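You operate a simulated robot arm through the tools that you are given. There is no shell and no other tool. Be economical: measure what you need, move in short steps, check, and stop when the job is done.

You run a simulated robot arm. Do the job below in one go: nothing can be reset, and whatever is moved stays where it is left.

TASK
Pack the 55 mm bush up to 90 mm and prove it on the height gauge.
Fine: raise the yellow slider, packer on the base, bush on the packer; the slider ends on the stack. Set down upright: orange bush.
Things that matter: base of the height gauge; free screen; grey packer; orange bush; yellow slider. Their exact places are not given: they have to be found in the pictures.

Only the result counts: the job must be done as asked and must still hold three seconds after the hand-in. Knocking over, shifting, dropping, spilling or breaking anything else fails it.

THE ROBOT
A 7-joint arm with a two-finger parallel gripper, hanging from a carriage that runs on a rail from [0, -0.483] to [-0.001, 1.797] (x, y) and turns from -405 to 283 degrees about z. Base frame: it is fixed where the carriage stands at the start and does not move with it; the origin is on the floor, on the carriage's upright axis, x ahead of it, y to its left, z up; the surface under the hand at the start is at about z = 0.9. Units: m, degrees, N and s.
With the tool pointing down near the work surface it reaches from about 0.2 to 0.68 m from the robot's upright axis, wherever it stands. Its first joint turns from -166.0 to 166.0 degrees. Places, roughly: base of the height gauge [0.7, -0.3, 0.9]; free screen [0.5, -0.5, 1]; yellow slider [0.7, -0.3, 1]. Payload 3.91 kg.
The tool frame sits at the grasp point between the pads (the TCP): z along the fingers, y along the line on which they close. The tips reach 0.03 m beyond it. The gripper opens to 0.11 m. The fingers are 0.02 m wide and 0.01 m thick; the gripper's body (0.048 by 0.112 m) begins 0.055 m behind the TCP.
Orientation is that of the tool frame in the base frame, as a unit quaternion [x, y, z, w]. With the fingers straight down and closing along the base's y, the tool's x points along the base's -x, its y along +y and its z along -z.

THE INTERFACE
- The arm moves only by the tool servo_tool. Its argument "increments" is a list of rows, each a list of 3 entries, a list of its own where there are three numbers: the shift along the tool's x, y, z in m, then the turn, a rotation vector about the tool's x, y, z in degrees, then the finger opening in m, from 0 to 0.11. In form: [[[tx, ty, tz], [ax, ay, az], jaw], ...]. A call has 1 to 10 rows; each row is the pose to reach, as a shift and turn from the pose commanded when the call began, along the tool's axes at that moment. Rows are played at 5 a second. More than 0.05 m and 8.6 degrees between two rows, or a gripper value outside its range, and nothing of the call is played. A pose out of reach is approached as far as the arm can. The call stops where the force on the tool passes 40 N (or 10 N more than at its start, if that is more) or the arm is blocked; 0.2 s more then pass. The fingers move at their own pace (about 0.108 m/s each) and stop on an object; they squeeze with about 34 N. The grip force told is the motor's: it shows also when the fingers shut on nothing. Time passes only in rows, and 0.2 s behind the last, so rows that repeat a pose let the fingers close. The reply holds the time, the measured pose of the TCP, the force on the tool along the base axes, the opening and the grip force, in the units named above and with some noise, with the torque about the TCP (base axes, N m) and any sound that the robot's microphone picked up.
- Cameras (640 x 400 px; columns grow to the right, rows downward): "scene" is now at [0.2492, -0.0369, 1.5744]; the picture's right is [-0.60, -0.80, 0.00], its down [-0.72, 0.55, -0.42] and it looks along [0.34, -0.25, -0.91] (base axes); focal length 266 px, centre (320, 200). "wrist" rides on the gripper at [0.072, 0.017, -0.103] in the tool frame; the picture's right is [-0.23, 0.97, 0.00], its down [-0.76, -0.18, -0.62] and it looks along [-0.61, -0.14, 0.78] (tool axes); focal length 222 px, centre (320, 200).
- get_image(camera): a new picture of that camera. It takes no simulated time.
- slide_trunk(by): slides the trunk up (or, below 0, down) by that many m; the arm and the scene camera ride with it, the base frame stays. It gives what a move gives, with no picture.
- steer(legs): drives the robot by 1 to 6 legs, each [ahead, left, turn to the left] in m, m and degrees, along the robot's own axes; the way and the turn of a leg run together, so that a leg with both is an arc; at most 1.5 m and 180 degrees a leg. The arm and the cameras ride along, it lands a little off, and it stops where it bumps. It keeps to its track: a leg is cut to what the track allows. It gives what a move gives.
- aim_head(pan, tilt): turns the head with the scene camera to pan (to the left, within 155 degrees either way) and tilt (down, from -29 to 69), counted from straight ahead of the robot. It gives what a move gives.
- probe_pixels(camera, pixels): for up to 12 pixels [column, row] of the newest picture of that camera ("zoom" is the newest enlarged one), the place [x, y, z] in the base frame of the surface seen there, good to about 0.002 m. It takes no simulated time.
- close_up(camera, box): a new picture of the part [left, top, right, bottom] of that camera's present view, enlarged. It takes no simulated time.
- finish_job(): hands the job in; it is judged then, once.

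Keep the steps short. Do not move on a guess: measure, check each grasp and each placing, and mend mistakes. In all there are 80 turns and 52 pictures (those below and enlarged ones count). Leave the gripper open and the arm clear of the work at the hand-in unless told otherwise, and finish with a single line.

The tools are called after "Emit:" as a command line: name --argument value ..., lists and objects as JSON in quotes. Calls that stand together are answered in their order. servo_tool: Moves the arm, as the interface text tells. Its arguments: {"type":"object","properties":{"increments":{"type":"array","items":{"type":"array"}}},"required":["increments"]} The other tools are called the same way: slide_trunk (by) slides the trunk up or down; steer (legs) drives the base; aim_head (pan, tilt) turns the head that bears the scene camera; get_image (camera) takes a picture; probe_pixels (camera, pixels) gives the place of the surface under pixels of a picture; close_up (camera, box) takes an enlarged picture of a part of a camera's view; finish_job () hands the job in.

At the start:

```text
clock: 0.0
tool_pos: [0.439, -0.1417, 1.3067]
ee_rot: [0.0, 1.0, -0.001, 0.0]
contact_force: [-0.1, 0.3, 0.0]
ft_torque: [0.03, -0.01, 0.0]
width: 0.1099
finger_force: 0.1
trunk travel left (down, up): [-0.275, 0.305]
robot x, y, heading: [0.0004, 0.0009, 0.1]
head pan, tilt: [-37.0, 65.1]
```

scene: 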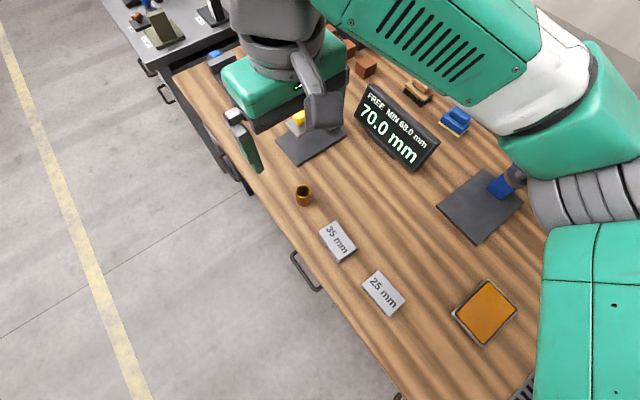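
wrist: 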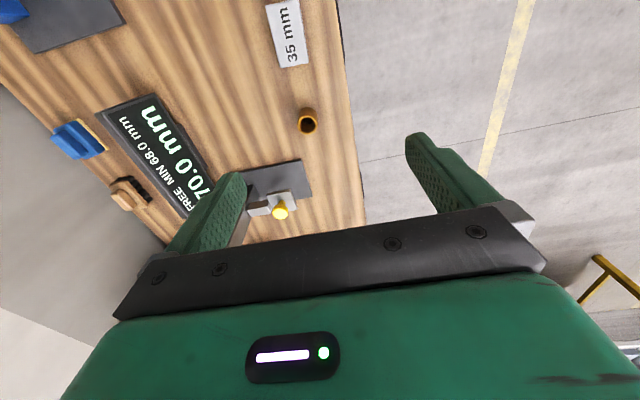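

I see the gauge at about (310,135), the bush at (304,195) and packers 35 mm (338,241) and 25 mm (383,293). 55+35 = 90, so I want the 35 mm packer. Next I take enlarged pictures and measure places.

Emit:
close_up --camera "scene" --box '[240, 80, 440, 205]'

Emit:
close_up --camera "wrist" --box '[80, 0, 400, 200]'

Emit:
probe_pixels --camera "scene" --pixels '[[304, 189], [304, 200], [338, 238], [319, 232], [331, 262], [355, 247], [337, 222], [383, 290], [330, 145], [300, 118], [310, 220]]'

```text
3.20 times, centred on (340, 142) of scene
```

zoom: 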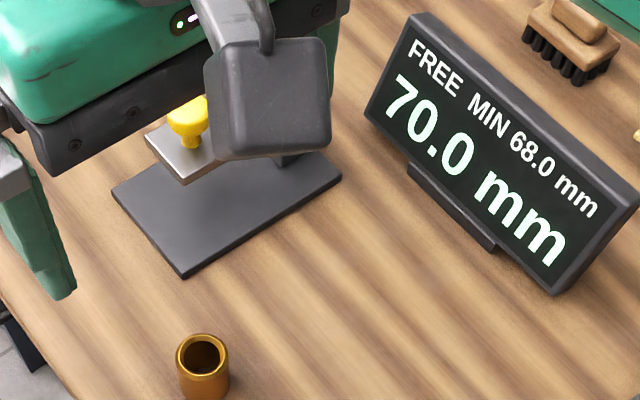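

```text
2.00 times, centred on (240, 100) of wrist
```

zoom: 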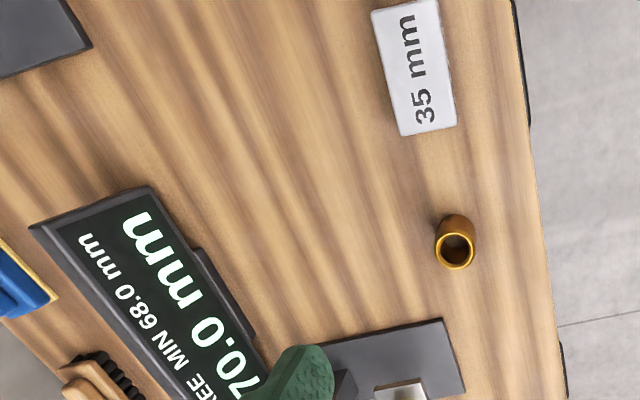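

```text
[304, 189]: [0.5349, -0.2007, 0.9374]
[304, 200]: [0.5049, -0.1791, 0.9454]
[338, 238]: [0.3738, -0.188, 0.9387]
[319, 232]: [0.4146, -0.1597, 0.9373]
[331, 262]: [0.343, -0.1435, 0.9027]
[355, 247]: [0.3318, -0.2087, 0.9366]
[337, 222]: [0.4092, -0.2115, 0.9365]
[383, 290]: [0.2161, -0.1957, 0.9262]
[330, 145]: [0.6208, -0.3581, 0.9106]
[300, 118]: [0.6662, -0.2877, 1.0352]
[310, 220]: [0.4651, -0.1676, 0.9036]
```

The hand hides the gauge. I move it back and to the left (high up) to look at the gauge.

Emit:
servo_tool --increments '[[[0.015, 0.04, 0], [0, 0, 0], 0.11], [[0.03, 0.08, 0], [0, 0, 0], 0.11], [[0.045, 0.12, 0], [0, 0, 0], 0.11], [[0.06, 0.16, 0], [0, 0, 0], 0.11], [[0.07, 0.2, 0], [0, 0, 0], 0.11]]'

Emit:
get_image --camera "scene"

Emit:
get_image --camera "wrist"

```text
clock: 1.2
tool_pos: [0.3695, 0.0575, 1.3082]
ee_rot: [0.001, 1.0, 0.0, 0.0]
contact_force: [0.9, -0.1, 0.5]
ft_torque: [0.04, -0.01, -0.02]
width: 0.1098
finger_force: 0.0
trunk travel left (down, up): [-0.275, 0.305]
robot x, y, heading: [0.0005, 0.0008, 0.1]
head pan, tilt: [-37.0, 65.1]
```

```text
47 pictures are left
```

scene: 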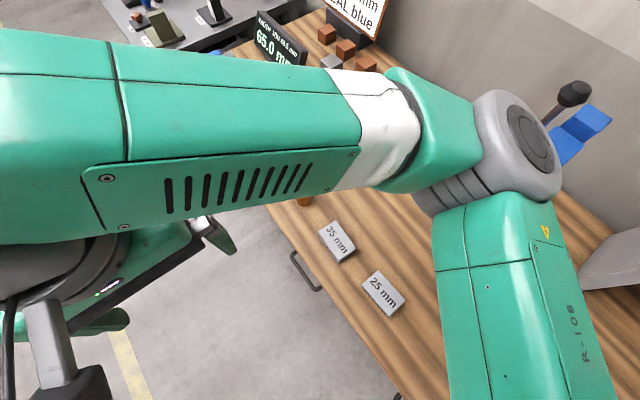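

```text
46 pictures are left
```

wrist: 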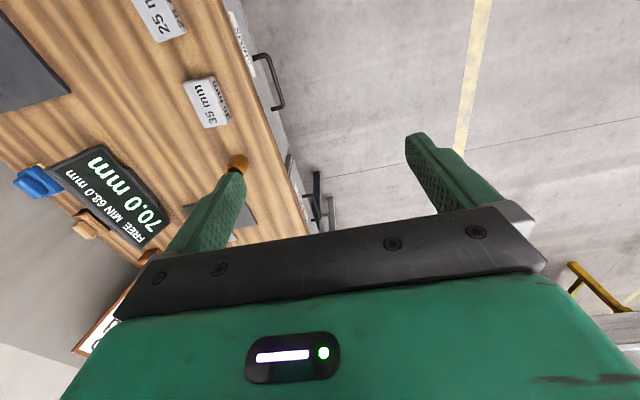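

Another screen reading 65.0 mm and a sign are seen at top. I enlarge that part.

Emit:
close_up --camera "scene" --box '[230, 0, 400, 100]'

Emit:
close_up --camera "scene" --box '[100, 0, 260, 100]'

```text
3.76 times, centred on (315, 50) of scene
```

zoom: 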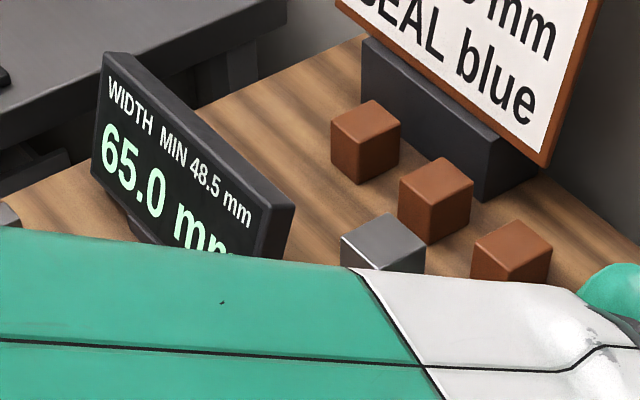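

```text
4.00 times, centred on (180, 50) of scene
```

zoom: 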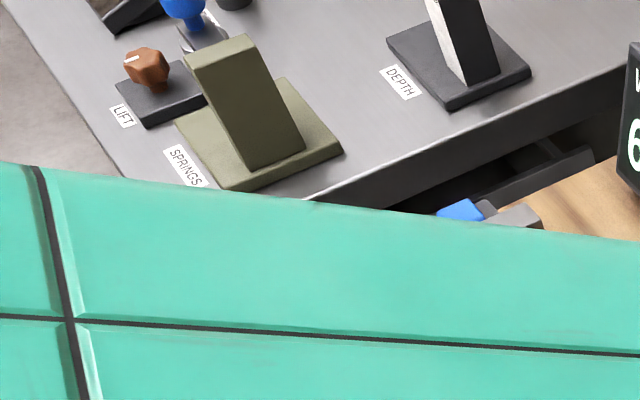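

Those are distractors. I move the hand over towards the gauge, high up, to see it with the wrist camera.

Emit:
servo_tool --increments '[[[-0.03, -0.033, 0], [0, 0, 0], 0.11], [[-0.06, -0.066, 0], [0, 0, 0], 0.11], [[-0.09, -0.1, 0], [0, 0, 0], 0.11], [[-0.12, -0.132, 0], [0, 0, 0], 0.11], [[-0.15, -0.165, 0], [0, 0, 0], 0.11], [[-0.18, -0.2, 0], [0, 0, 0], 0.11], [[-0.2, -0.23, 0], [0, 0, 0], 0.11]]'

Emit:
get_image --camera "scene"

Emit:
get_image --camera "wrist"

```text
clock: 2.8
tool_pos: [0.5689, -0.1718, 1.3087]
ee_rot: [-0.001, 1.0, 0.0, 0.0]
contact_force: [0.4, -0.5, -0.5]
ft_torque: [0.02, 0.0, 0.02]
width: 0.1101
finger_force: 0.1
trunk travel left (down, up): [-0.275, 0.305]
robot x, y, heading: [-0.0007, -0.0, 0.0]
head pan, tilt: [-37.0, 65.1]
```

```text
43 pictures are left
```

scene: 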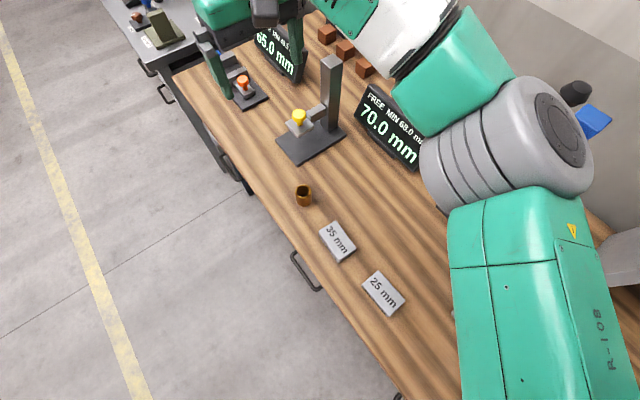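

```text
42 pictures are left
```

wrist: 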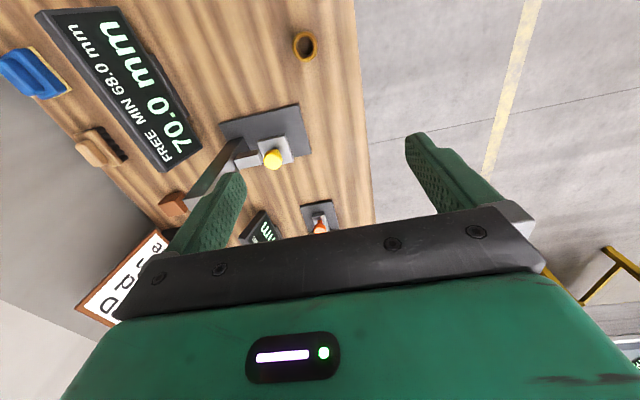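

Now the gauge is clear in the scene view, centred near (312,130). I enlarge it, plus the bush and packers.

Emit:
close_up --camera "scene" --box '[262, 50, 390, 170]'

Emit:
probe_pixels --camera "scene" --pixels '[[298, 113], [292, 127], [301, 137], [316, 113], [332, 60], [340, 66], [279, 143], [293, 163], [312, 138], [345, 132], [324, 70], [304, 146]]'

Emit:
close_up --camera "wrist" --box '[160, 0, 360, 250]'

Emit:
probe_pixels --camera "wrist" --pixels '[[273, 159], [261, 144], [284, 137], [292, 157], [297, 108], [309, 151], [221, 124], [218, 160], [195, 195], [250, 158], [305, 36], [270, 128]]'

```text
3.33 times, centred on (326, 110) of scene
```

zoom: 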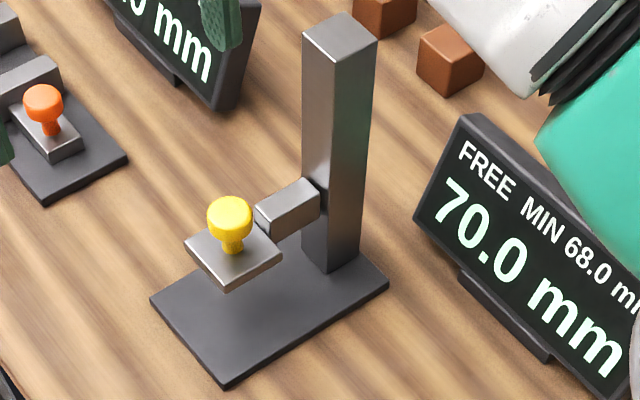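

```text
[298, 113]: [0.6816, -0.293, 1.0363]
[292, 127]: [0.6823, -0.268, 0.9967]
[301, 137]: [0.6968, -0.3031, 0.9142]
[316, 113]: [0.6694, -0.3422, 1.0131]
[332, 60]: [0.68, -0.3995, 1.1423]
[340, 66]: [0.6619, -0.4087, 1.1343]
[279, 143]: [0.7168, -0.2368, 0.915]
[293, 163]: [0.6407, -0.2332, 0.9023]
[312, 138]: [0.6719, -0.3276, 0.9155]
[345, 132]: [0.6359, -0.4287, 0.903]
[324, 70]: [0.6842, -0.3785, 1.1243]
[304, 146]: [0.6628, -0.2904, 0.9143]
```

```text
1.60 times, centred on (260, 125) of wrist
```

zoom: 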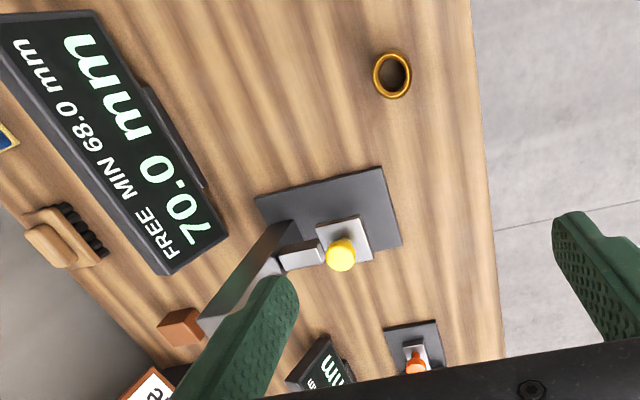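

```text
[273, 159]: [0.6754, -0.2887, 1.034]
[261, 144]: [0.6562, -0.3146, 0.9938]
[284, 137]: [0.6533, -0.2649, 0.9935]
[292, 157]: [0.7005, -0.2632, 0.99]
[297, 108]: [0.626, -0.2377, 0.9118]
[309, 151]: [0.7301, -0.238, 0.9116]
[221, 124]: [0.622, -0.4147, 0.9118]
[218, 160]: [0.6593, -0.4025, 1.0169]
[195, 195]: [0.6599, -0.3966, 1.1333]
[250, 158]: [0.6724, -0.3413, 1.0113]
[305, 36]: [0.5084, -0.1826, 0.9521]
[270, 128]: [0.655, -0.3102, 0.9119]
```

Measured: gauge base top z≈0.912, slider pad at about (0.677,-0.289) with underside ~0.982, knob top ~1.036, column at (0.67,-0.395) up to 1.14. That is beyond reach from here (0.74 m), so I drive the carriage right 0.28 m with the hand high.

Emit:
steer --legs '[[0, -0.28, 0]]'

Emit:
get_image --camera "scene"

Emit:
get_image --camera "wrist"

```text
clock: 4.5
tool_pos: [0.5697, -0.3334, 1.3138]
ee_rot: [-0.022, 1.0, 0.002, 0.006]
contact_force: [-0.1, -0.4, -0.5]
ft_torque: [0.02, 0.03, -0.02]
width: 0.1101
finger_force: 0.1
trunk travel left (down, up): [-0.275, 0.305]
robot x, y, heading: [0.0012, -0.206, 1.1]
head pan, tilt: [-37.0, 65.1]
stopped in leg 1: the robot was blocked; the commanded pose is now the measured one
```

```text
39 pictures are left
```

scene: 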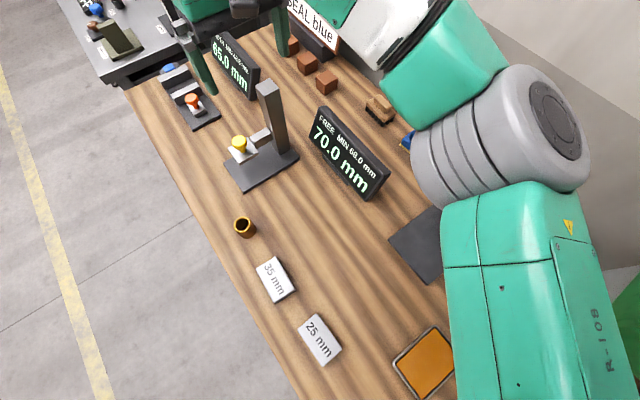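

```text
38 pictures are left
```

wrist: 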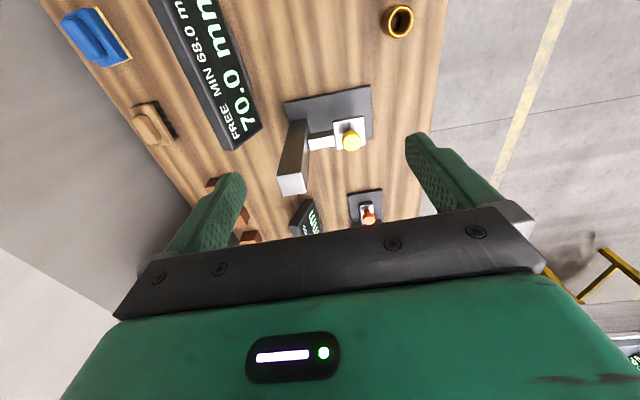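

The drive was blocked at y=-0.206 (probably the elbow on the wall at right); nothing on the bench looks shifted. I back off 2 cm and straighten heading; from there the gauge is about 0.68 m away.

Emit:
steer --legs '[[0, 0.02, -1.0]]'

Emit:
aim_head --pan -20 --tilt 55

Emit:
get_image --camera "scene"

```text
clock: 5.2
tool_pos: [0.5721, -0.3402, 1.3195]
ee_rot: [-0.011, 1.0, -0.001, 0.009]
contact_force: [0.2, 0.1, -0.4]
ft_torque: [0.0, 0.0, 0.02]
width: 0.1101
finger_force: 0.0
trunk travel left (down, up): [-0.275, 0.305]
robot x, y, heading: [0.0018, -0.1927, -0.5]
head pan, tilt: [-37.0, 65.1]
```

```text
clock: 6.0
tool_pos: [0.5727, -0.3397, 1.3202]
ee_rot: [-0.012, 1.0, -0.003, 0.01]
contact_force: [-0.3, 0.5, -0.3]
ft_torque: [0.02, 0.01, -0.01]
width: 0.1099
finger_force: 0.1
trunk travel left (down, up): [-0.275, 0.305]
robot x, y, heading: [-0.0027, -0.1898, -0.3]
head pan, tilt: [-20.0, 55.0]
```

```text
37 pictures are left
```

scene: 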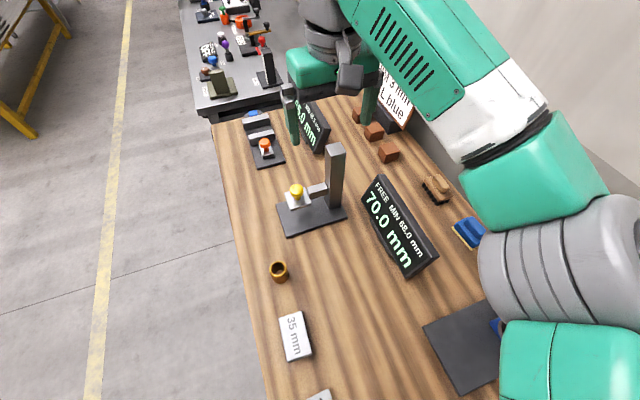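

Clear view; the gauge stands as before. Hand now at z 1.32 and slightly tilted. I measure knob, bar and pad in an enlarged picture.

Emit:
close_up --camera "scene" --box '[270, 135, 366, 245]'

```text
3.64 times, centred on (318, 190) of scene
```

zoom: 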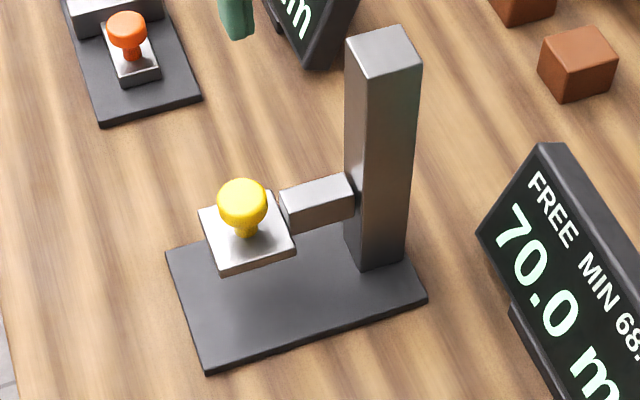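

Emit:
probe_pixels --camera "zoom" --pixels '[[242, 186], [222, 202], [265, 202], [242, 218], [246, 232], [204, 214], [218, 266], [291, 240], [280, 192], [288, 198], [350, 180], [300, 228]]'

Emit:
probe_pixels --camera "zoom" --pixels '[[170, 255], [208, 362], [422, 298], [385, 60], [352, 48], [390, 30], [418, 62], [360, 70], [240, 320], [330, 280], [120, 200], [230, 385]]'

Emit:
close_up --camera "scene" --box '[255, 250, 335, 370]'

```text
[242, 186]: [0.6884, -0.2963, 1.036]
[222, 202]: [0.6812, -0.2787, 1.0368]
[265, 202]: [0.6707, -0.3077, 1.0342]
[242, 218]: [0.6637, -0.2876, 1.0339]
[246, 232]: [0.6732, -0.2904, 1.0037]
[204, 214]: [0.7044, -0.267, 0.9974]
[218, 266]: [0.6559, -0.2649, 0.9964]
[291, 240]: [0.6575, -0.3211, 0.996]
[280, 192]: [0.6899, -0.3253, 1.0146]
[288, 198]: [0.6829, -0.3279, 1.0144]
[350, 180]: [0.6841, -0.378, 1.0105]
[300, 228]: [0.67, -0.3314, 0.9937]
```

```text
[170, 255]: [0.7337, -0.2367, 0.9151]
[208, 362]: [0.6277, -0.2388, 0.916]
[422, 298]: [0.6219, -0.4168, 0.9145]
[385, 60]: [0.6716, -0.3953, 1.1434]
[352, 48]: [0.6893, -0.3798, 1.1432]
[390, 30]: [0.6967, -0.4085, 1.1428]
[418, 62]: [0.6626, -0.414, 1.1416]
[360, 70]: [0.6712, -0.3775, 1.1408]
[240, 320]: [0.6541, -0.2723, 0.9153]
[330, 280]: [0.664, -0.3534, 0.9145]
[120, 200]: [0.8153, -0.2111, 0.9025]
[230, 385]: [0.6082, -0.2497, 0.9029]
```

```text
3.33 times, centred on (295, 310) of scene
```

zoom: 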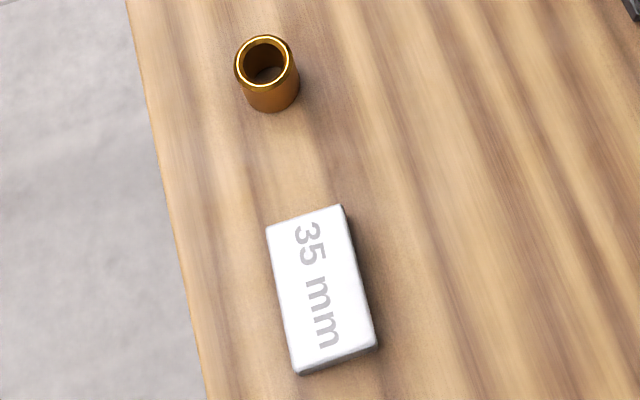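

Emit:
probe_pixels --camera "zoom" --pixels '[[238, 68], [290, 60], [265, 36], [265, 86], [270, 72], [268, 229], [340, 207], [376, 340], [300, 362], [320, 285], [297, 372], [400, 300]]'

```text
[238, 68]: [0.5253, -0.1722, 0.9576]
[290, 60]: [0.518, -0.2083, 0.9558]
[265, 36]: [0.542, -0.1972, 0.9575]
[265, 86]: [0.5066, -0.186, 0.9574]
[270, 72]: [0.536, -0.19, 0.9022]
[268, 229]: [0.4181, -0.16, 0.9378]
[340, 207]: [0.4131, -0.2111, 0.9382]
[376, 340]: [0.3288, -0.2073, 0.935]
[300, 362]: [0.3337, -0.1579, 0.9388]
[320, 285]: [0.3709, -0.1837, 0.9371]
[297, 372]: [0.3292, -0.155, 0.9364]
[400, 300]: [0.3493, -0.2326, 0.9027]
```

Knob: centre (0.677,-0.292), about 30 mm wide, top ~1.034. Bush: (0.523,-0.190), ~36 mm wide. Packer 35: centre (0.373,-0.184), ~84×50, long along x. Next: level the tool and go above the knob, jaws at 0.06.

Emit:
servo_tool --increments '[[[-0.035, 0.015, 0.03], [-0.34, 1.15, 1.4], 0.06], [[-0.07, 0.03, 0.07], [-0.34, 1.15, 1.4], 0.06], [[-0.104, 0.048, 0.11], [-0.34, 1.15, 1.4], 0.06], [[-0.104, 0.048, 0.15], [-0.34, 1.15, 1.4], 0.06], [[-0.104, 0.048, 0.15], [-0.34, 1.15, 1.4], 0.06]]'

Emit:
get_image --camera "scene"

```text
refused: row 2 steps farther than a row can; nothing moved
```

```text
34 pictures are left
```

scene: 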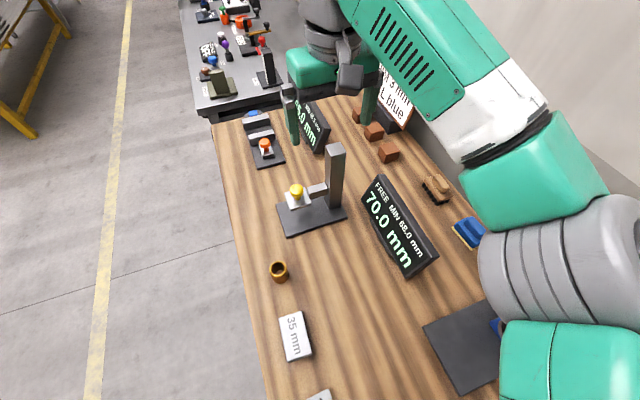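

The rows were too far apart; I repeat with smaller ones.

Emit:
servo_tool --increments '[[[-0.025, 0.012, 0.03], [-0.34, 1.15, 1.4], 0.06], [[-0.05, 0.024, 0.06], [-0.34, 1.15, 1.4], 0.06], [[-0.075, 0.036, 0.09], [-0.34, 1.15, 1.4], 0.06], [[-0.104, 0.048, 0.12], [-0.34, 1.15, 1.4], 0.06], [[-0.104, 0.048, 0.15], [-0.34, 1.15, 1.4], 0.06], [[-0.104, 0.048, 0.15], [-0.34, 1.15, 1.4], 0.06]]'

Emit:
get_image --camera "wrist"

```text
clock: 7.5
tool_pos: [0.6805, -0.3031, 1.1721]
ee_rot: [0.002, 1.0, -0.003, -0.001]
contact_force: [-0.4, -0.5, -0.4]
ft_torque: [0.01, -0.01, 0.01]
width: 0.0598
finger_force: 0.0
trunk travel left (down, up): [-0.275, 0.305]
robot x, y, heading: [-0.0027, -0.1873, -0.5]
head pan, tilt: [-20.0, 55.0]
```

```text
33 pictures are left
```

wrist: 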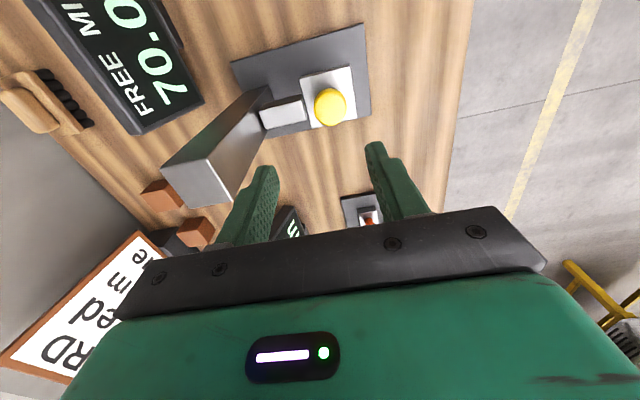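

Emit:
probe_pixels --camera "wrist" --pixels '[[331, 107], [316, 105], [345, 105], [331, 124], [330, 92], [306, 80], [350, 68]]'

```text
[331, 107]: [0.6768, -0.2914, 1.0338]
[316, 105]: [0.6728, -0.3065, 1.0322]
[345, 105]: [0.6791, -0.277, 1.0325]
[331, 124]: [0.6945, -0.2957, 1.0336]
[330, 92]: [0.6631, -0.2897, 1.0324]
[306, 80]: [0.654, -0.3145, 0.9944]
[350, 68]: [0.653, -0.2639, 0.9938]
```

Knob centre measured at (0.678,-0.2915), top 1.033. I align, descend to TCP z 1.047, check, then close.

Emit:
servo_tool --increments '[[[0.0025, 0.0116, 0], [0, 0, 0], 0.05], [[0.0025, 0.0116, 0.04], [0, 0, 0], 0.05], [[0.0025, 0.0116, 0.08], [0, 0, 0], 0.05], [[0.0025, 0.0116, 0.11], [0, 0, 0], 0.05], [[0.0025, 0.0116, 0.125], [0, 0, 0], 0.05], [[0.0025, 0.0116, 0.125], [0, 0, 0], 0.05]]'

Emit:
close_up --camera "scene" --box '[260, 110, 380, 245]'

```text
clock: 8.8
tool_pos: [0.6768, -0.2929, 1.0477]
ee_rot: [0.002, 1.0, -0.005, -0.002]
contact_force: [-0.6, 0.3, 0.0]
ft_torque: [-0.01, -0.04, -0.03]
width: 0.0502
finger_force: 0.0
trunk travel left (down, up): [-0.275, 0.305]
robot x, y, heading: [0.0002, -0.1879, -0.7]
head pan, tilt: [-20.0, 55.0]
```

```text
2.96 times, centred on (320, 178) of scene
```

zoom: 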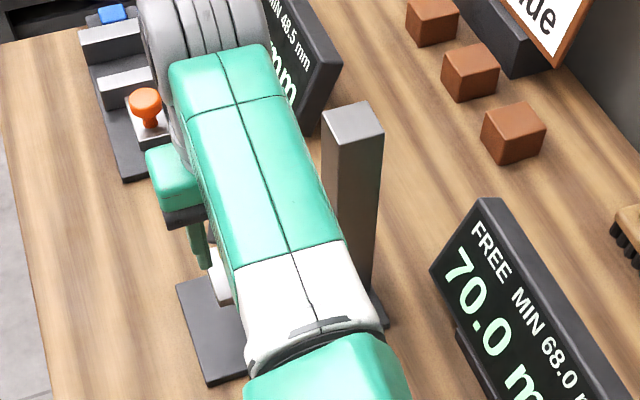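

Fingers straddle the knob (width 0.05, no contact). I close, then lift by 0.01 to test.

Emit:
servo_tool --increments '[[[0, 0, 0], [0, 0, 0], 0.02], [[0, 0, 0], [0, 0, 0], 0.02], [[0, 0, 0], [0, 0, 0], 0.02], [[0, 0, -0.005], [0, 0, 0], 0.02], [[0, 0, -0.01], [0, 0, 0], 0.02]]'

Emit:
close_up --camera "scene" --box '[260, 110, 440, 280]'

```text
clock: 10.1
tool_pos: [0.6763, -0.2921, 1.0569]
ee_rot: [0.002, 1.0, -0.004, 0.0]
contact_force: [3.4, -3.4, -5.7]
ft_torque: [-0.06, -0.22, -0.08]
width: 0.0349
finger_force: 45.5
trunk travel left (down, up): [-0.275, 0.305]
robot x, y, heading: [0.002, -0.1898, -0.6]
head pan, tilt: [-20.0, 55.0]
```

```text
2.35 times, centred on (350, 195) of scene
```

zoom: 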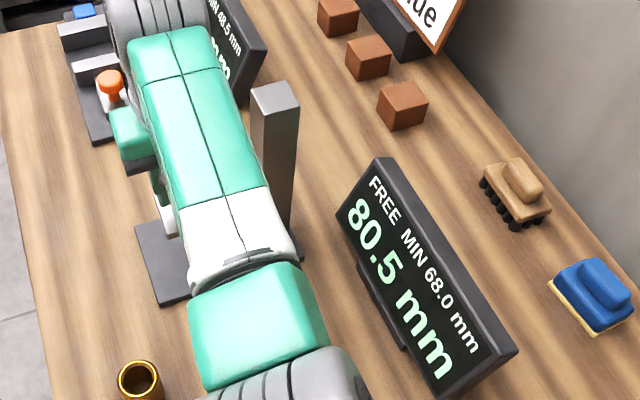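

The screen reads 80.5: the slider follows. I lift 0.065 more in short steps.

Emit:
servo_tool --increments '[[[0, 0, -0.01], [0, 0, 0], 0.02], [[0, 0, -0.02], [0, 0, 0], 0.02], [[0, 0, -0.03], [0, 0, 0], 0.02], [[0, 0, -0.04], [0, 0, 0], 0.02], [[0, 0, -0.05], [0, 0, 0], 0.02], [[0, 0, -0.06], [0, 0, 0], 0.02], [[0, 0, -0.068], [0, 0, 0], 0.02], [[0, 0, -0.068], [0, 0, 0], 0.02]]'

Emit:
close_up --camera "scene" --box '[260, 110, 440, 280]'

```text
clock: 11.8
tool_pos: [0.6772, -0.2914, 1.1277]
ee_rot: [0.001, 1.0, -0.003, 0.0]
contact_force: [0.3, 0.3, 0.8]
ft_torque: [-0.02, -0.01, 0.0]
width: 0.02
finger_force: 0.0
trunk travel left (down, up): [-0.275, 0.305]
robot x, y, heading: [0.0026, -0.1908, -0.3]
head pan, tilt: [-20.0, 55.0]
```

```text
2.35 times, centred on (350, 195) of scene
```

zoom: 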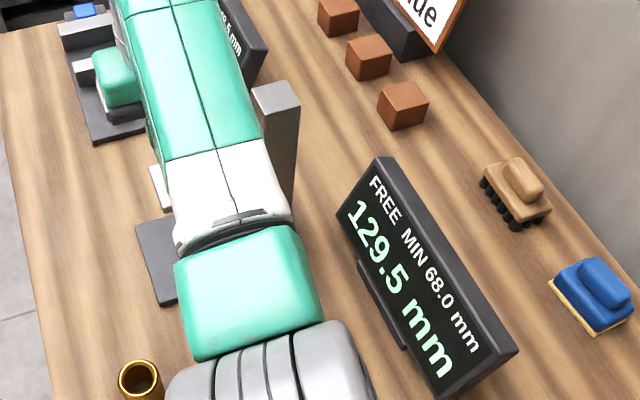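

The slider slipped out at 129.5 mm and seems to hold there (90 is needed; enough room). I lift clear, retract and tilt the tool 35° forward towards the packer.

Emit:
servo_tool --increments '[[[0, 0, -0.05], [0, 0, 0], 0.03], [[0, 0, -0.1], [0, 0, 0], 0.08], [[0.045, 0.015, -0.1], [0, -5, 0], 0.08], [[0.09, 0.03, -0.1], [0, -10, 0], 0.08], [[0.135, 0.045, -0.1], [0, -15, 0], 0.08], [[0.18, 0.06, -0.1], [0, -20, 0], 0.08], [[0.225, 0.075, -0.1], [0, -25, 0], 0.08], [[0.27, 0.09, -0.1], [0, -30, 0], 0.08], [[0.31, 0.107, -0.1], [0, -35, 0], 0.08], [[0.324, 0.107, -0.1], [0, -35, 0], 0.08]]'

Emit:
get_image --camera "scene"

Emit:
get_image --camera "wrist"

```text
clock: 14.1
tool_pos: [0.385, -0.1804, 1.2286]
ee_rot: [0.0, 0.954, -0.003, 0.3]
contact_force: [0.9, -0.1, 0.8]
ft_torque: [-0.01, -0.01, 0.01]
width: 0.0797
finger_force: 0.1
out of reach, approached as far as the arm can: row 9, 10
trunk travel left (down, up): [-0.275, 0.305]
robot x, y, heading: [-0.0006, -0.1909, -0.4]
head pan, tilt: [-20.0, 55.0]
```

```text
29 pictures are left
```

scene: 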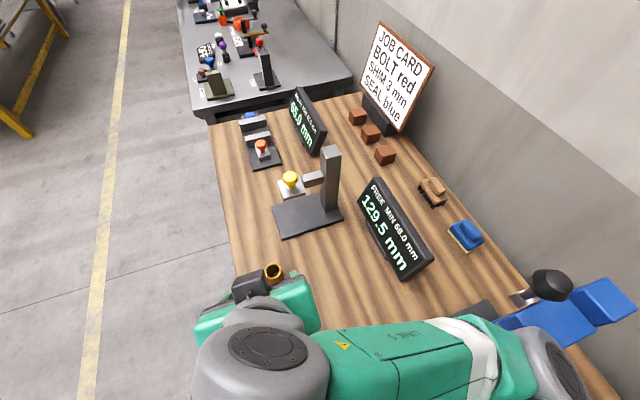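

```text
28 pictures are left
```

wrist: 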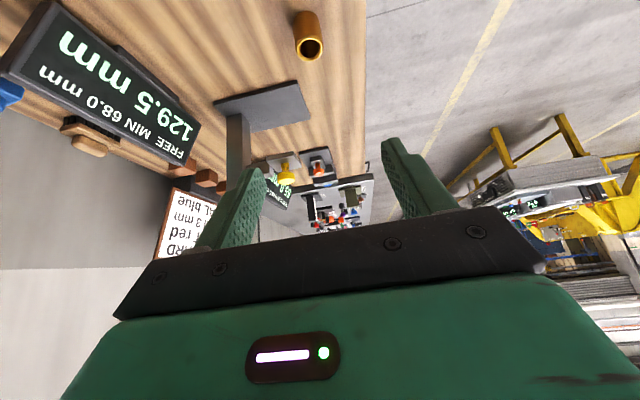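

The slider holds at 129.5. At 35° the arm could not come back far enough (it stands at x=0.385), so I lessen the tilt to 20°.

Emit:
servo_tool --increments '[[[0, 0, 0], [0, 7.5, 0], 0.08], [[0, 0, 0], [0, 15, 0], 0.08], [[0, 0, 0], [0, 15, 0], 0.08], [[0, 0, 0], [0, 15, 0], 0.08]]'

```text
clock: 15.1
tool_pos: [0.3868, -0.1815, 1.2287]
ee_rot: [0.0, 0.985, -0.004, 0.173]
contact_force: [0.1, 0.6, 0.1]
ft_torque: [-0.03, 0.01, 0.01]
width: 0.0797
finger_force: 0.0
trunk travel left (down, up): [-0.275, 0.305]
robot x, y, heading: [0.0065, -0.1928, -0.7]
head pan, tilt: [-20.0, 55.0]
```

Tilt is now 20°. I move to above the packer's near end (0.348,-0.184), z 1.00.

Emit:
servo_tool --increments '[[[0.02, 0, 0.035], [0, 0, 0], 0.08], [[0.04, 0, 0.07], [0, 0, 0], 0.08], [[0.06, -0.001, 0.105], [0, 0, 0], 0.08], [[0.08, -0.002, 0.14], [0, 0, 0], 0.08], [[0.1, -0.0025, 0.175], [0, 0, 0], 0.08], [[0.114, -0.0025, 0.202], [0, 0, 0], 0.08], [[0.114, -0.0025, 0.202], [0, 0, 0], 0.08]]'

Emit:
get_image --camera "wrist"

```text
clock: 16.6
tool_pos: [0.3471, -0.1852, 1.0015]
ee_rot: [0.001, 0.985, -0.004, 0.172]
contact_force: [0.8, 0.6, -0.1]
ft_torque: [-0.02, 0.04, 0.02]
width: 0.0796
finger_force: 0.0
trunk travel left (down, up): [-0.275, 0.305]
robot x, y, heading: [0.0037, -0.1924, -0.3]
head pan, tilt: [-20.0, 55.0]
```

```text
27 pictures are left
```

wrist: 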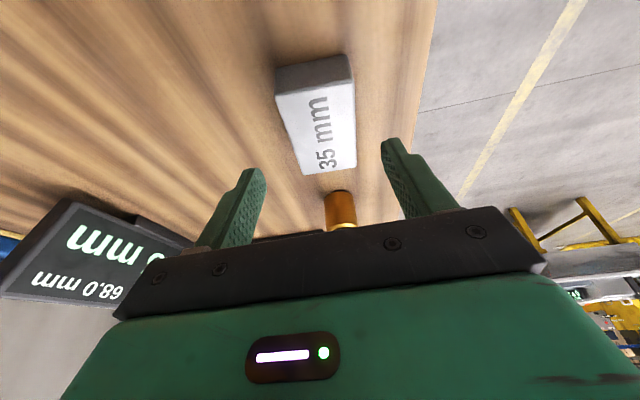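

I see the 35 mm packer at (315,120); I measure its top corners.

Emit:
probe_pixels --camera "wrist" --pixels '[[279, 97], [350, 85], [354, 162], [304, 172], [300, 132], [354, 125], [315, 90], [330, 166]]'

```text
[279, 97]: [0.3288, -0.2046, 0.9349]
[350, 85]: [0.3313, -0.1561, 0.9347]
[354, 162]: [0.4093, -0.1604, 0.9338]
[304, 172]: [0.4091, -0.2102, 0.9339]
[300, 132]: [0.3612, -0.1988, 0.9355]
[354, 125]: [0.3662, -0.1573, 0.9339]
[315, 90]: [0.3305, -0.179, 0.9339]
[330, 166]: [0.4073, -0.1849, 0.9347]
```

Packer top centre (0.370,-0.183), 80×50, turned about -3.5°. I yaw to match and descend to TCP z 0.936, then close.

Emit:
servo_tool --increments '[[[0, 0.0036, 0], [1.2, 0, 3.3], 0.08], [[0.0112, 0.0036, 0.0308], [1.2, 0, 3.3], 0.08], [[0.019, 0.0036, 0.052], [1.2, 0, 3.3], 0.08], [[0.0224, 0.0036, 0.0616], [1.2, 0, 3.3], 0.08], [[0.0224, 0.0036, 0.0616], [1.2, 0, 3.3], 0.08]]'

Emit:
get_image --camera "wrist"

```text
clock: 17.9
tool_pos: [0.3486, -0.1827, 0.9351]
ee_rot: [0.031, 0.984, -0.01, 0.174]
contact_force: [-0.8, 0.1, -0.1]
ft_torque: [0.03, 0.02, 0.0]
width: 0.08
finger_force: 0.1
trunk travel left (down, up): [-0.275, 0.305]
robot x, y, heading: [0.0012, -0.1915, -0.5]
head pan, tilt: [-20.0, 55.0]
```

```text
26 pictures are left
```

wrist: 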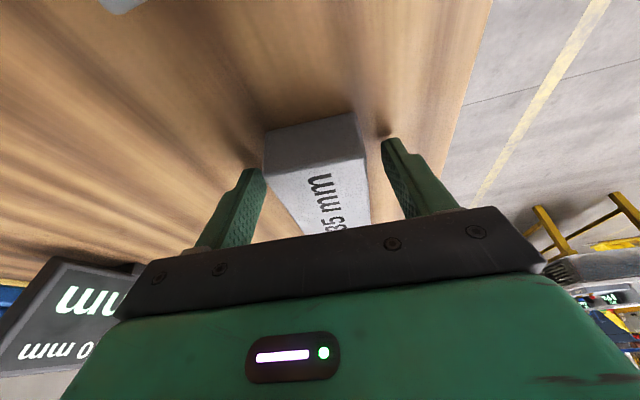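

Fingers straddle the packer. I close and lift 2 cm.

Emit:
servo_tool --increments '[[[0, 0, 0], [0, 0, 0], 0.04], [[0, 0, 0], [0, 0, 0], 0.04], [[0, 0, 0], [0, 0, 0], 0.04], [[-0.0034, 0, -0.0094], [0, 0, 0], 0.04], [[-0.0068, 0, -0.019], [0, 0, 0], 0.04], [[-0.0068, 0, -0.019], [0, 0, 0], 0.04]]'

Emit:
get_image --camera "wrist"

```text
clock: 19.2
tool_pos: [0.3477, -0.1823, 0.9551]
ee_rot: [0.031, 0.984, -0.01, 0.173]
contact_force: [0.0, 0.1, 0.5]
ft_torque: [0.05, -0.01, -0.04]
width: 0.0546
finger_force: 34.0
trunk travel left (down, up): [-0.275, 0.305]
robot x, y, heading: [0.0014, -0.189, -0.7]
head pan, tilt: [-20.0, 55.0]
```

```text
25 pictures are left
```

wrist: 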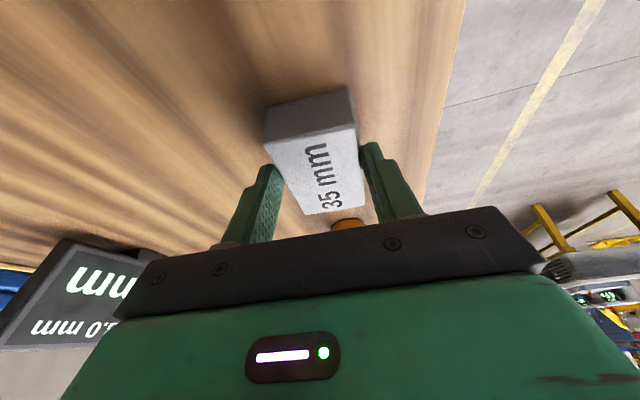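

Emit:
probe_pixels --camera "wrist" --pixels '[[268, 142], [350, 123], [360, 205], [305, 213], [320, 140], [330, 205], [268, 110], [350, 92]]'

Emit:
close_up --camera "wrist" --box '[200, 70, 440, 250]'

```text
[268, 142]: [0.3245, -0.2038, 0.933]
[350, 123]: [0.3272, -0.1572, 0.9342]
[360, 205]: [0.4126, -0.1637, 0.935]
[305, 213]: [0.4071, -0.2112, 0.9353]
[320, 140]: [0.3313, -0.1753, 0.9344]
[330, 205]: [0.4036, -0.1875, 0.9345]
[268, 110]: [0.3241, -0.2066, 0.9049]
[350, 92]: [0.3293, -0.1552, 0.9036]
```

```text
2.22 times, centred on (320, 160) of wrist
```

zoom: 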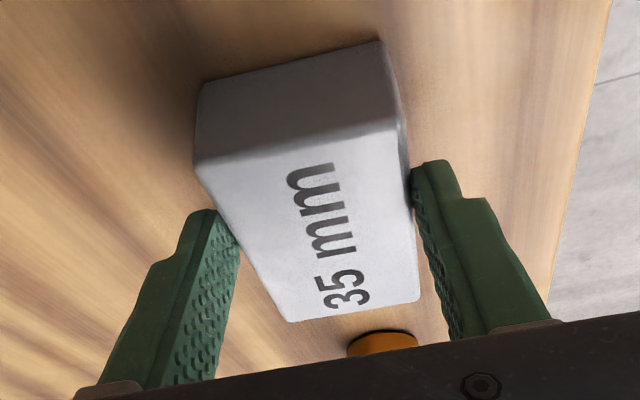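

The packer stayed on the table (top still z 0.934): the end grip slipped. I open, rise, and retilt to 30° for a grip at its middle.

Emit:
servo_tool --increments '[[[0, 0, 0], [0, 0, 0], 0.08], [[0, 0, 0], [0, 0, 0], 0.08], [[-0.0102, 0, -0.0282], [0, 0, 0], 0.08], [[-0.0184, 0, -0.05], [0, -5, 0], 0.08], [[-0.028, 0, -0.045], [0, -10, 0], 0.08], [[-0.028, 0, -0.045], [0, -10, 0], 0.08]]'

```text
clock: 20.6
tool_pos: [0.3599, -0.1822, 1.0074]
ee_rot: [0.031, 0.965, -0.012, 0.259]
contact_force: [-0.1, 0.3, -0.6]
ft_torque: [0.0, 0.0, 0.02]
width: 0.0801
finger_force: 0.1
trunk travel left (down, up): [-0.275, 0.305]
robot x, y, heading: [-0.0008, -0.1908, -0.4]
head pan, tilt: [-20.0, 55.0]
```

30° is reachable at x=0.36. I descend to z 0.934, close, and wait before lifting.

Emit:
servo_tool --increments '[[[0.0184, 0, 0.0318], [0, 0, 0], 0.08], [[0.03, 0, 0.052], [0, 0, 0], 0.08], [[0.0367, 0, 0.0636], [0, 0, 0], 0.08], [[0.0367, 0, 0.0636], [0, 0, 0], 0.08], [[0.0367, 0, 0.0636], [0, 0, 0], 0.04], [[0.0367, 0, 0.0636], [0, 0, 0], 0.03], [[0.0367, 0, 0.0636], [0, 0, 0], 0.02], [[0.0367, 0, 0.0636], [0, 0, 0], 0.01], [[0.0367, 0, 0.0636], [0, 0, 0], 0.0]]'

Emit:
close_up --camera "wrist" --box '[200, 90, 440, 270]'

```text
clock: 22.6
tool_pos: [0.3583, -0.1821, 0.9336]
ee_rot: [0.03, 0.966, -0.012, 0.257]
contact_force: [-0.1, 0.3, 0.0]
ft_torque: [-0.03, 0.04, 0.0]
width: 0.055
finger_force: 33.7
trunk travel left (down, up): [-0.275, 0.305]
robot x, y, heading: [-0.0023, -0.1935, -0.4]
head pan, tilt: [-20.0, 55.0]
```

```text
2.22 times, centred on (320, 180) of wrist
```

zoom: 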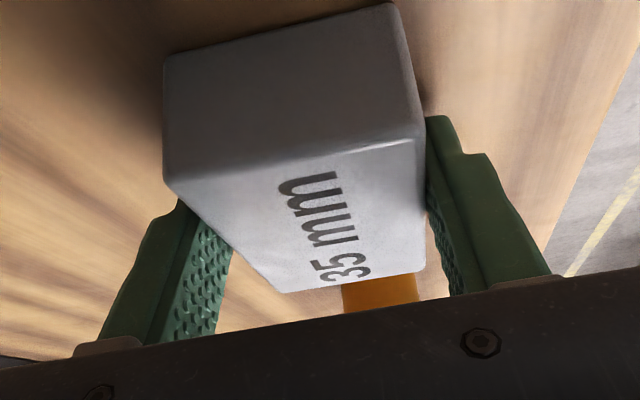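

Now a slow lift of 15 mm, keeping the squeeze.

Emit:
servo_tool --increments '[[[-0.001, 0, -0.0017], [0, 0, 0], 0.0], [[-0.002, 0, -0.0035], [0, 0, 0], 0.0], [[-0.003, 0, -0.0052], [0, 0, 0], 0.0], [[-0.005, 0, -0.0087], [0, 0, 0], 0.0], [[-0.0075, 0, -0.013], [0, 0, 0], 0.0], [[-0.0075, 0, -0.013], [0, 0, 0], 0.0]]'

Emit:
get_image --camera "wrist"

Emit:
probe_pixels --camera "wrist" --pixels '[[300, 180], [350, 160], [320, 215], [300, 170], [350, 200], [330, 190]]'

```text
clock: 24.1
tool_pos: [0.3585, -0.1835, 0.9492]
ee_rot: [0.029, 0.966, -0.012, 0.258]
contact_force: [-1.0, 0.4, -2.0]
ft_torque: [-0.01, 0.0, -0.03]
width: 0.0547
finger_force: 34.4
trunk travel left (down, up): [-0.275, 0.305]
robot x, y, heading: [-0.0, -0.1902, -0.4]
head pan, tilt: [-20.0, 55.0]
```

```text
22 pictures are left
```

wrist: 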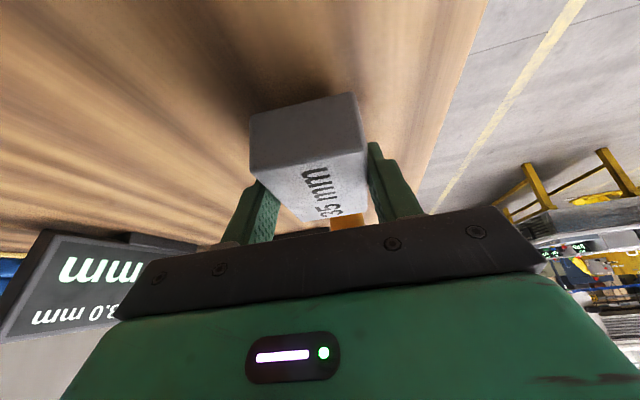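

```text
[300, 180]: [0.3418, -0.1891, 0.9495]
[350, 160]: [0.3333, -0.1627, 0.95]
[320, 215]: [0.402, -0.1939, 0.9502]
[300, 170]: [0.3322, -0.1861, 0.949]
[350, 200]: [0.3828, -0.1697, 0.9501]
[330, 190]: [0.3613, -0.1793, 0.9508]
```

The packer is up, level, 15 mm off the table (top 0.950), grip firm. Next I raise to z ~0.98, shift sideways to y=-0.291 and square it to the gauge.

Emit:
servo_tool --increments '[[[-0.015, 0, -0.026], [0, 0, 0], 0.0], [[-0.0161, -0.02, -0.0254], [-0.3, 0, -0.5], 0.0], [[-0.017, -0.04, -0.025], [-0.6, 0, -1.1], 0.0], [[-0.018, -0.06, -0.0244], [-1.0, 0, -1.7], 0.0], [[-0.019, -0.08, -0.0237], [-1.3, 0, -2.3], 0.0], [[-0.0207, -0.1078, -0.0227], [-1.7, 0, -2.95], 0.0], [[-0.0207, -0.1078, -0.0227], [-1.7, 0, -2.95], 0.0]]'

Emit:
get_image --camera "wrist"

Emit:
probe_pixels --camera "wrist" --pixels '[[300, 180], [350, 160], [320, 215], [270, 165], [350, 200], [330, 190]]'

```text
clock: 25.6
tool_pos: [0.3585, -0.2914, 0.9802]
ee_rot: [0.001, 0.966, -0.004, 0.259]
contact_force: [0.3, 0.4, -2.0]
ft_torque: [0.02, 0.02, 0.02]
width: 0.0546
finger_force: 34.2
trunk travel left (down, up): [-0.275, 0.305]
robot x, y, heading: [0.0001, -0.1889, -0.4]
head pan, tilt: [-20.0, 55.0]
```

```text
21 pictures are left
```

wrist: 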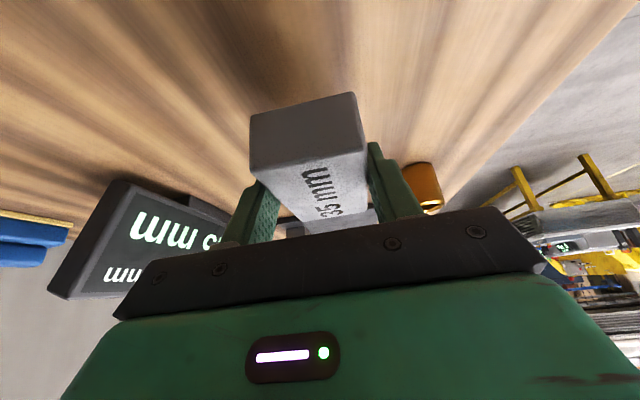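

```text
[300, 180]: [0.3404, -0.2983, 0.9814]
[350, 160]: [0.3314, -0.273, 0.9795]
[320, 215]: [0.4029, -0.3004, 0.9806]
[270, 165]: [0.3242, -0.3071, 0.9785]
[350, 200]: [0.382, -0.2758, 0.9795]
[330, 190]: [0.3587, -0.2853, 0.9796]
```

Packer centre is 0.011 ahead of the TCP. I advance 0.255 m along x at this height, then check clearance before the last 5 cm.

Emit:
servo_tool --increments '[[[-0.037, 0, 0.02137], [0, 0, 0], 0.0], [[-0.074, 0, 0.0427], [0, 0, 0], 0.0], [[-0.111, 0, 0.0641], [0, 0, 0], 0.0], [[-0.148, 0, 0.0854], [0, 0, 0], 0.0], [[-0.185, 0, 0.1068], [0, 0, 0], 0.0], [[-0.2208, 0, 0.1275], [0, 0, 0], 0.0], [[-0.2208, 0, 0.1275], [0, 0, 0], 0.0]]'

Emit:
get_image --camera "scene"

Emit:
get_image --camera "wrist"

```text
clock: 27.2
tool_pos: [0.6149, -0.29, 0.9785]
ee_rot: [0.001, 0.966, -0.004, 0.259]
contact_force: [1.2, -0.3, -2.3]
ft_torque: [-0.01, 0.09, 0.01]
width: 0.0549
finger_force: 34.0
trunk travel left (down, up): [-0.275, 0.305]
robot x, y, heading: [0.0002, -0.1886, -0.5]
head pan, tilt: [-20.0, 55.0]
```

```text
20 pictures are left
```

scene: 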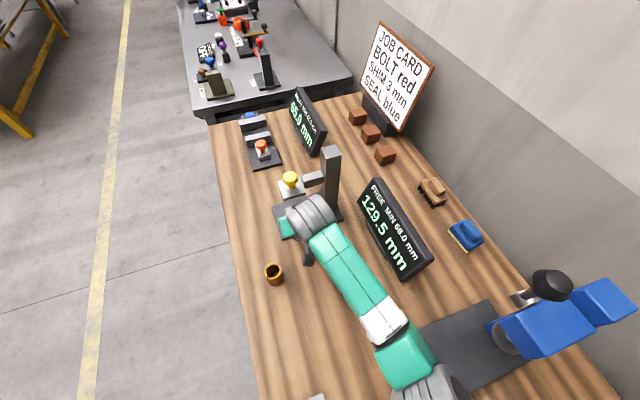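

```text
19 pictures are left
```

wrist: 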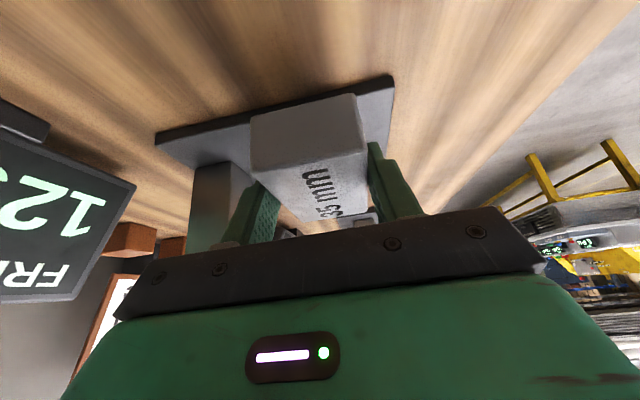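

All clear: packer level, pad above (129.5). I advance the last 49 mm, then lower to just above the base.

Emit:
servo_tool --increments '[[[-0.0215, 0, 0.0124], [0, 0, 0], 0.0], [[-0.0424, 0, 0.0245], [0, 0, 0], 0.0], [[-0.0424, 0, 0.0245], [0, 0, 0], 0.0], [[-0.0349, 0, 0.0375], [0, 0, 0], 0.0], [[-0.0277, 0, 0.05], [0, 0, 0], 0.0], [[-0.0277, 0, 0.05], [0, 0, 0], 0.0]]'

Emit:
get_image --camera "wrist"

Emit:
probe_pixels --camera "wrist" --pixels '[[300, 180], [340, 160], [255, 165], [350, 156], [380, 90], [170, 140], [310, 130], [310, 110]]'

```text
clock: 27.8
tool_pos: [0.6388, -0.2909, 0.9669]
ee_rot: [0.003, 0.97, -0.005, 0.245]
contact_force: [-52.6, 0.3, -8.1]
ft_torque: [-0.03, -3.73, 0.36]
width: 0.0548
finger_force: 33.7
trunk travel left (down, up): [-0.275, 0.305]
robot x, y, heading: [-0.0019, -0.1859, -0.5]
head pan, tilt: [-20.0, 55.0]
stopped in row 2: the force on the tool passed its limit at 67 N (the readings are from after the stop); the commanded pose is now the measured one
```

```text
18 pictures are left
```

wrist: 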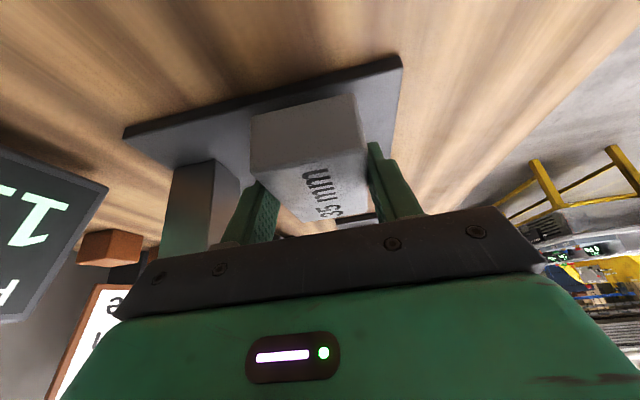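

```text
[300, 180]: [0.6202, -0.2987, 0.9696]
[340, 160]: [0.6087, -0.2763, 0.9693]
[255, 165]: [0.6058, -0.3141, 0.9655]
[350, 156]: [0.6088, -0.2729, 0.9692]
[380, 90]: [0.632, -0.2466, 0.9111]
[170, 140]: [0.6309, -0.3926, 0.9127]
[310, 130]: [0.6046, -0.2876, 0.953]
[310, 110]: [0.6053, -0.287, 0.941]
```

The tool hit something with ~52 N along -x at about z 1.045: the gripper body met the slider pad's edge (it is thicker than reckoned). I back off 3 cm at once and check the gauge.

Emit:
servo_tool --increments '[[[0.013, 0, -0.0075], [0, 0, 0], 0.0], [[0.026, 0, -0.015], [0, -1.6, 0], 0.0], [[0.026, 0, -0.015], [0, -1.6, 0], 0.0]]'

Emit:
close_up --camera "scene" --box '[240, 130, 440, 290]'

Emit:
probe_pixels --camera "zoom" --pixels '[[160, 115], [108, 260], [300, 70], [240, 55], [320, 80], [110, 245], [120, 195], [170, 205], [280, 100]]'

```text
clock: 28.6
tool_pos: [0.6192, -0.2922, 0.9758]
ee_rot: [0.002, 0.964, -0.005, 0.266]
contact_force: [-0.9, -0.4, -1.9]
ft_torque: [-0.01, -0.02, 0.0]
width: 0.0551
finger_force: 33.9
trunk travel left (down, up): [-0.275, 0.305]
robot x, y, heading: [0.0022, -0.1881, -0.4]
head pan, tilt: [-20.0, 55.0]
```

```text
2.50 times, centred on (340, 210) of scene
```

zoom: 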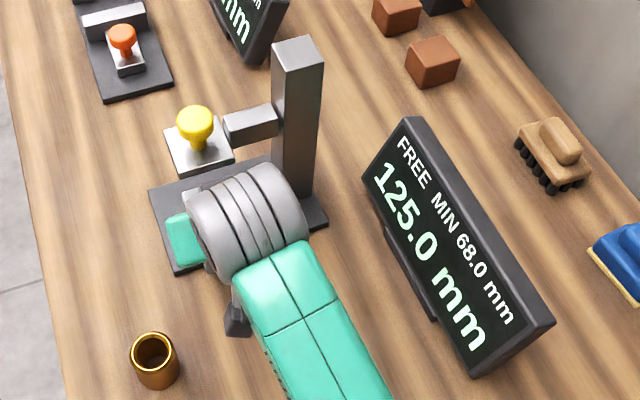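

```text
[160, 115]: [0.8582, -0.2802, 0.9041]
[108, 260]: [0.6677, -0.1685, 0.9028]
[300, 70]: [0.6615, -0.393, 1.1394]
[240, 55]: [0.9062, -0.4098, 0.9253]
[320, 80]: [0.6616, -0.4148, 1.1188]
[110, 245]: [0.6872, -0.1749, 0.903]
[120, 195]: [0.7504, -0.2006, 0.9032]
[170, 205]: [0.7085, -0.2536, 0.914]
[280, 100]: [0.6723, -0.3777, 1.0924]
```

Emit:
probe_pixels --camera "zoom" --pixels '[[153, 189], [176, 268], [323, 222], [168, 130], [182, 172], [232, 155], [195, 115], [276, 50]]'

```text
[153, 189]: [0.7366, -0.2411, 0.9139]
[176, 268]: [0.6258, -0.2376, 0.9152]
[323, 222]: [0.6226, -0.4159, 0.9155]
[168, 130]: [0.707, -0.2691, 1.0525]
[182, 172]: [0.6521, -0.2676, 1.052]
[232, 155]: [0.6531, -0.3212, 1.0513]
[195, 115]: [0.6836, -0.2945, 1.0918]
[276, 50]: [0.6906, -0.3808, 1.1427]
```

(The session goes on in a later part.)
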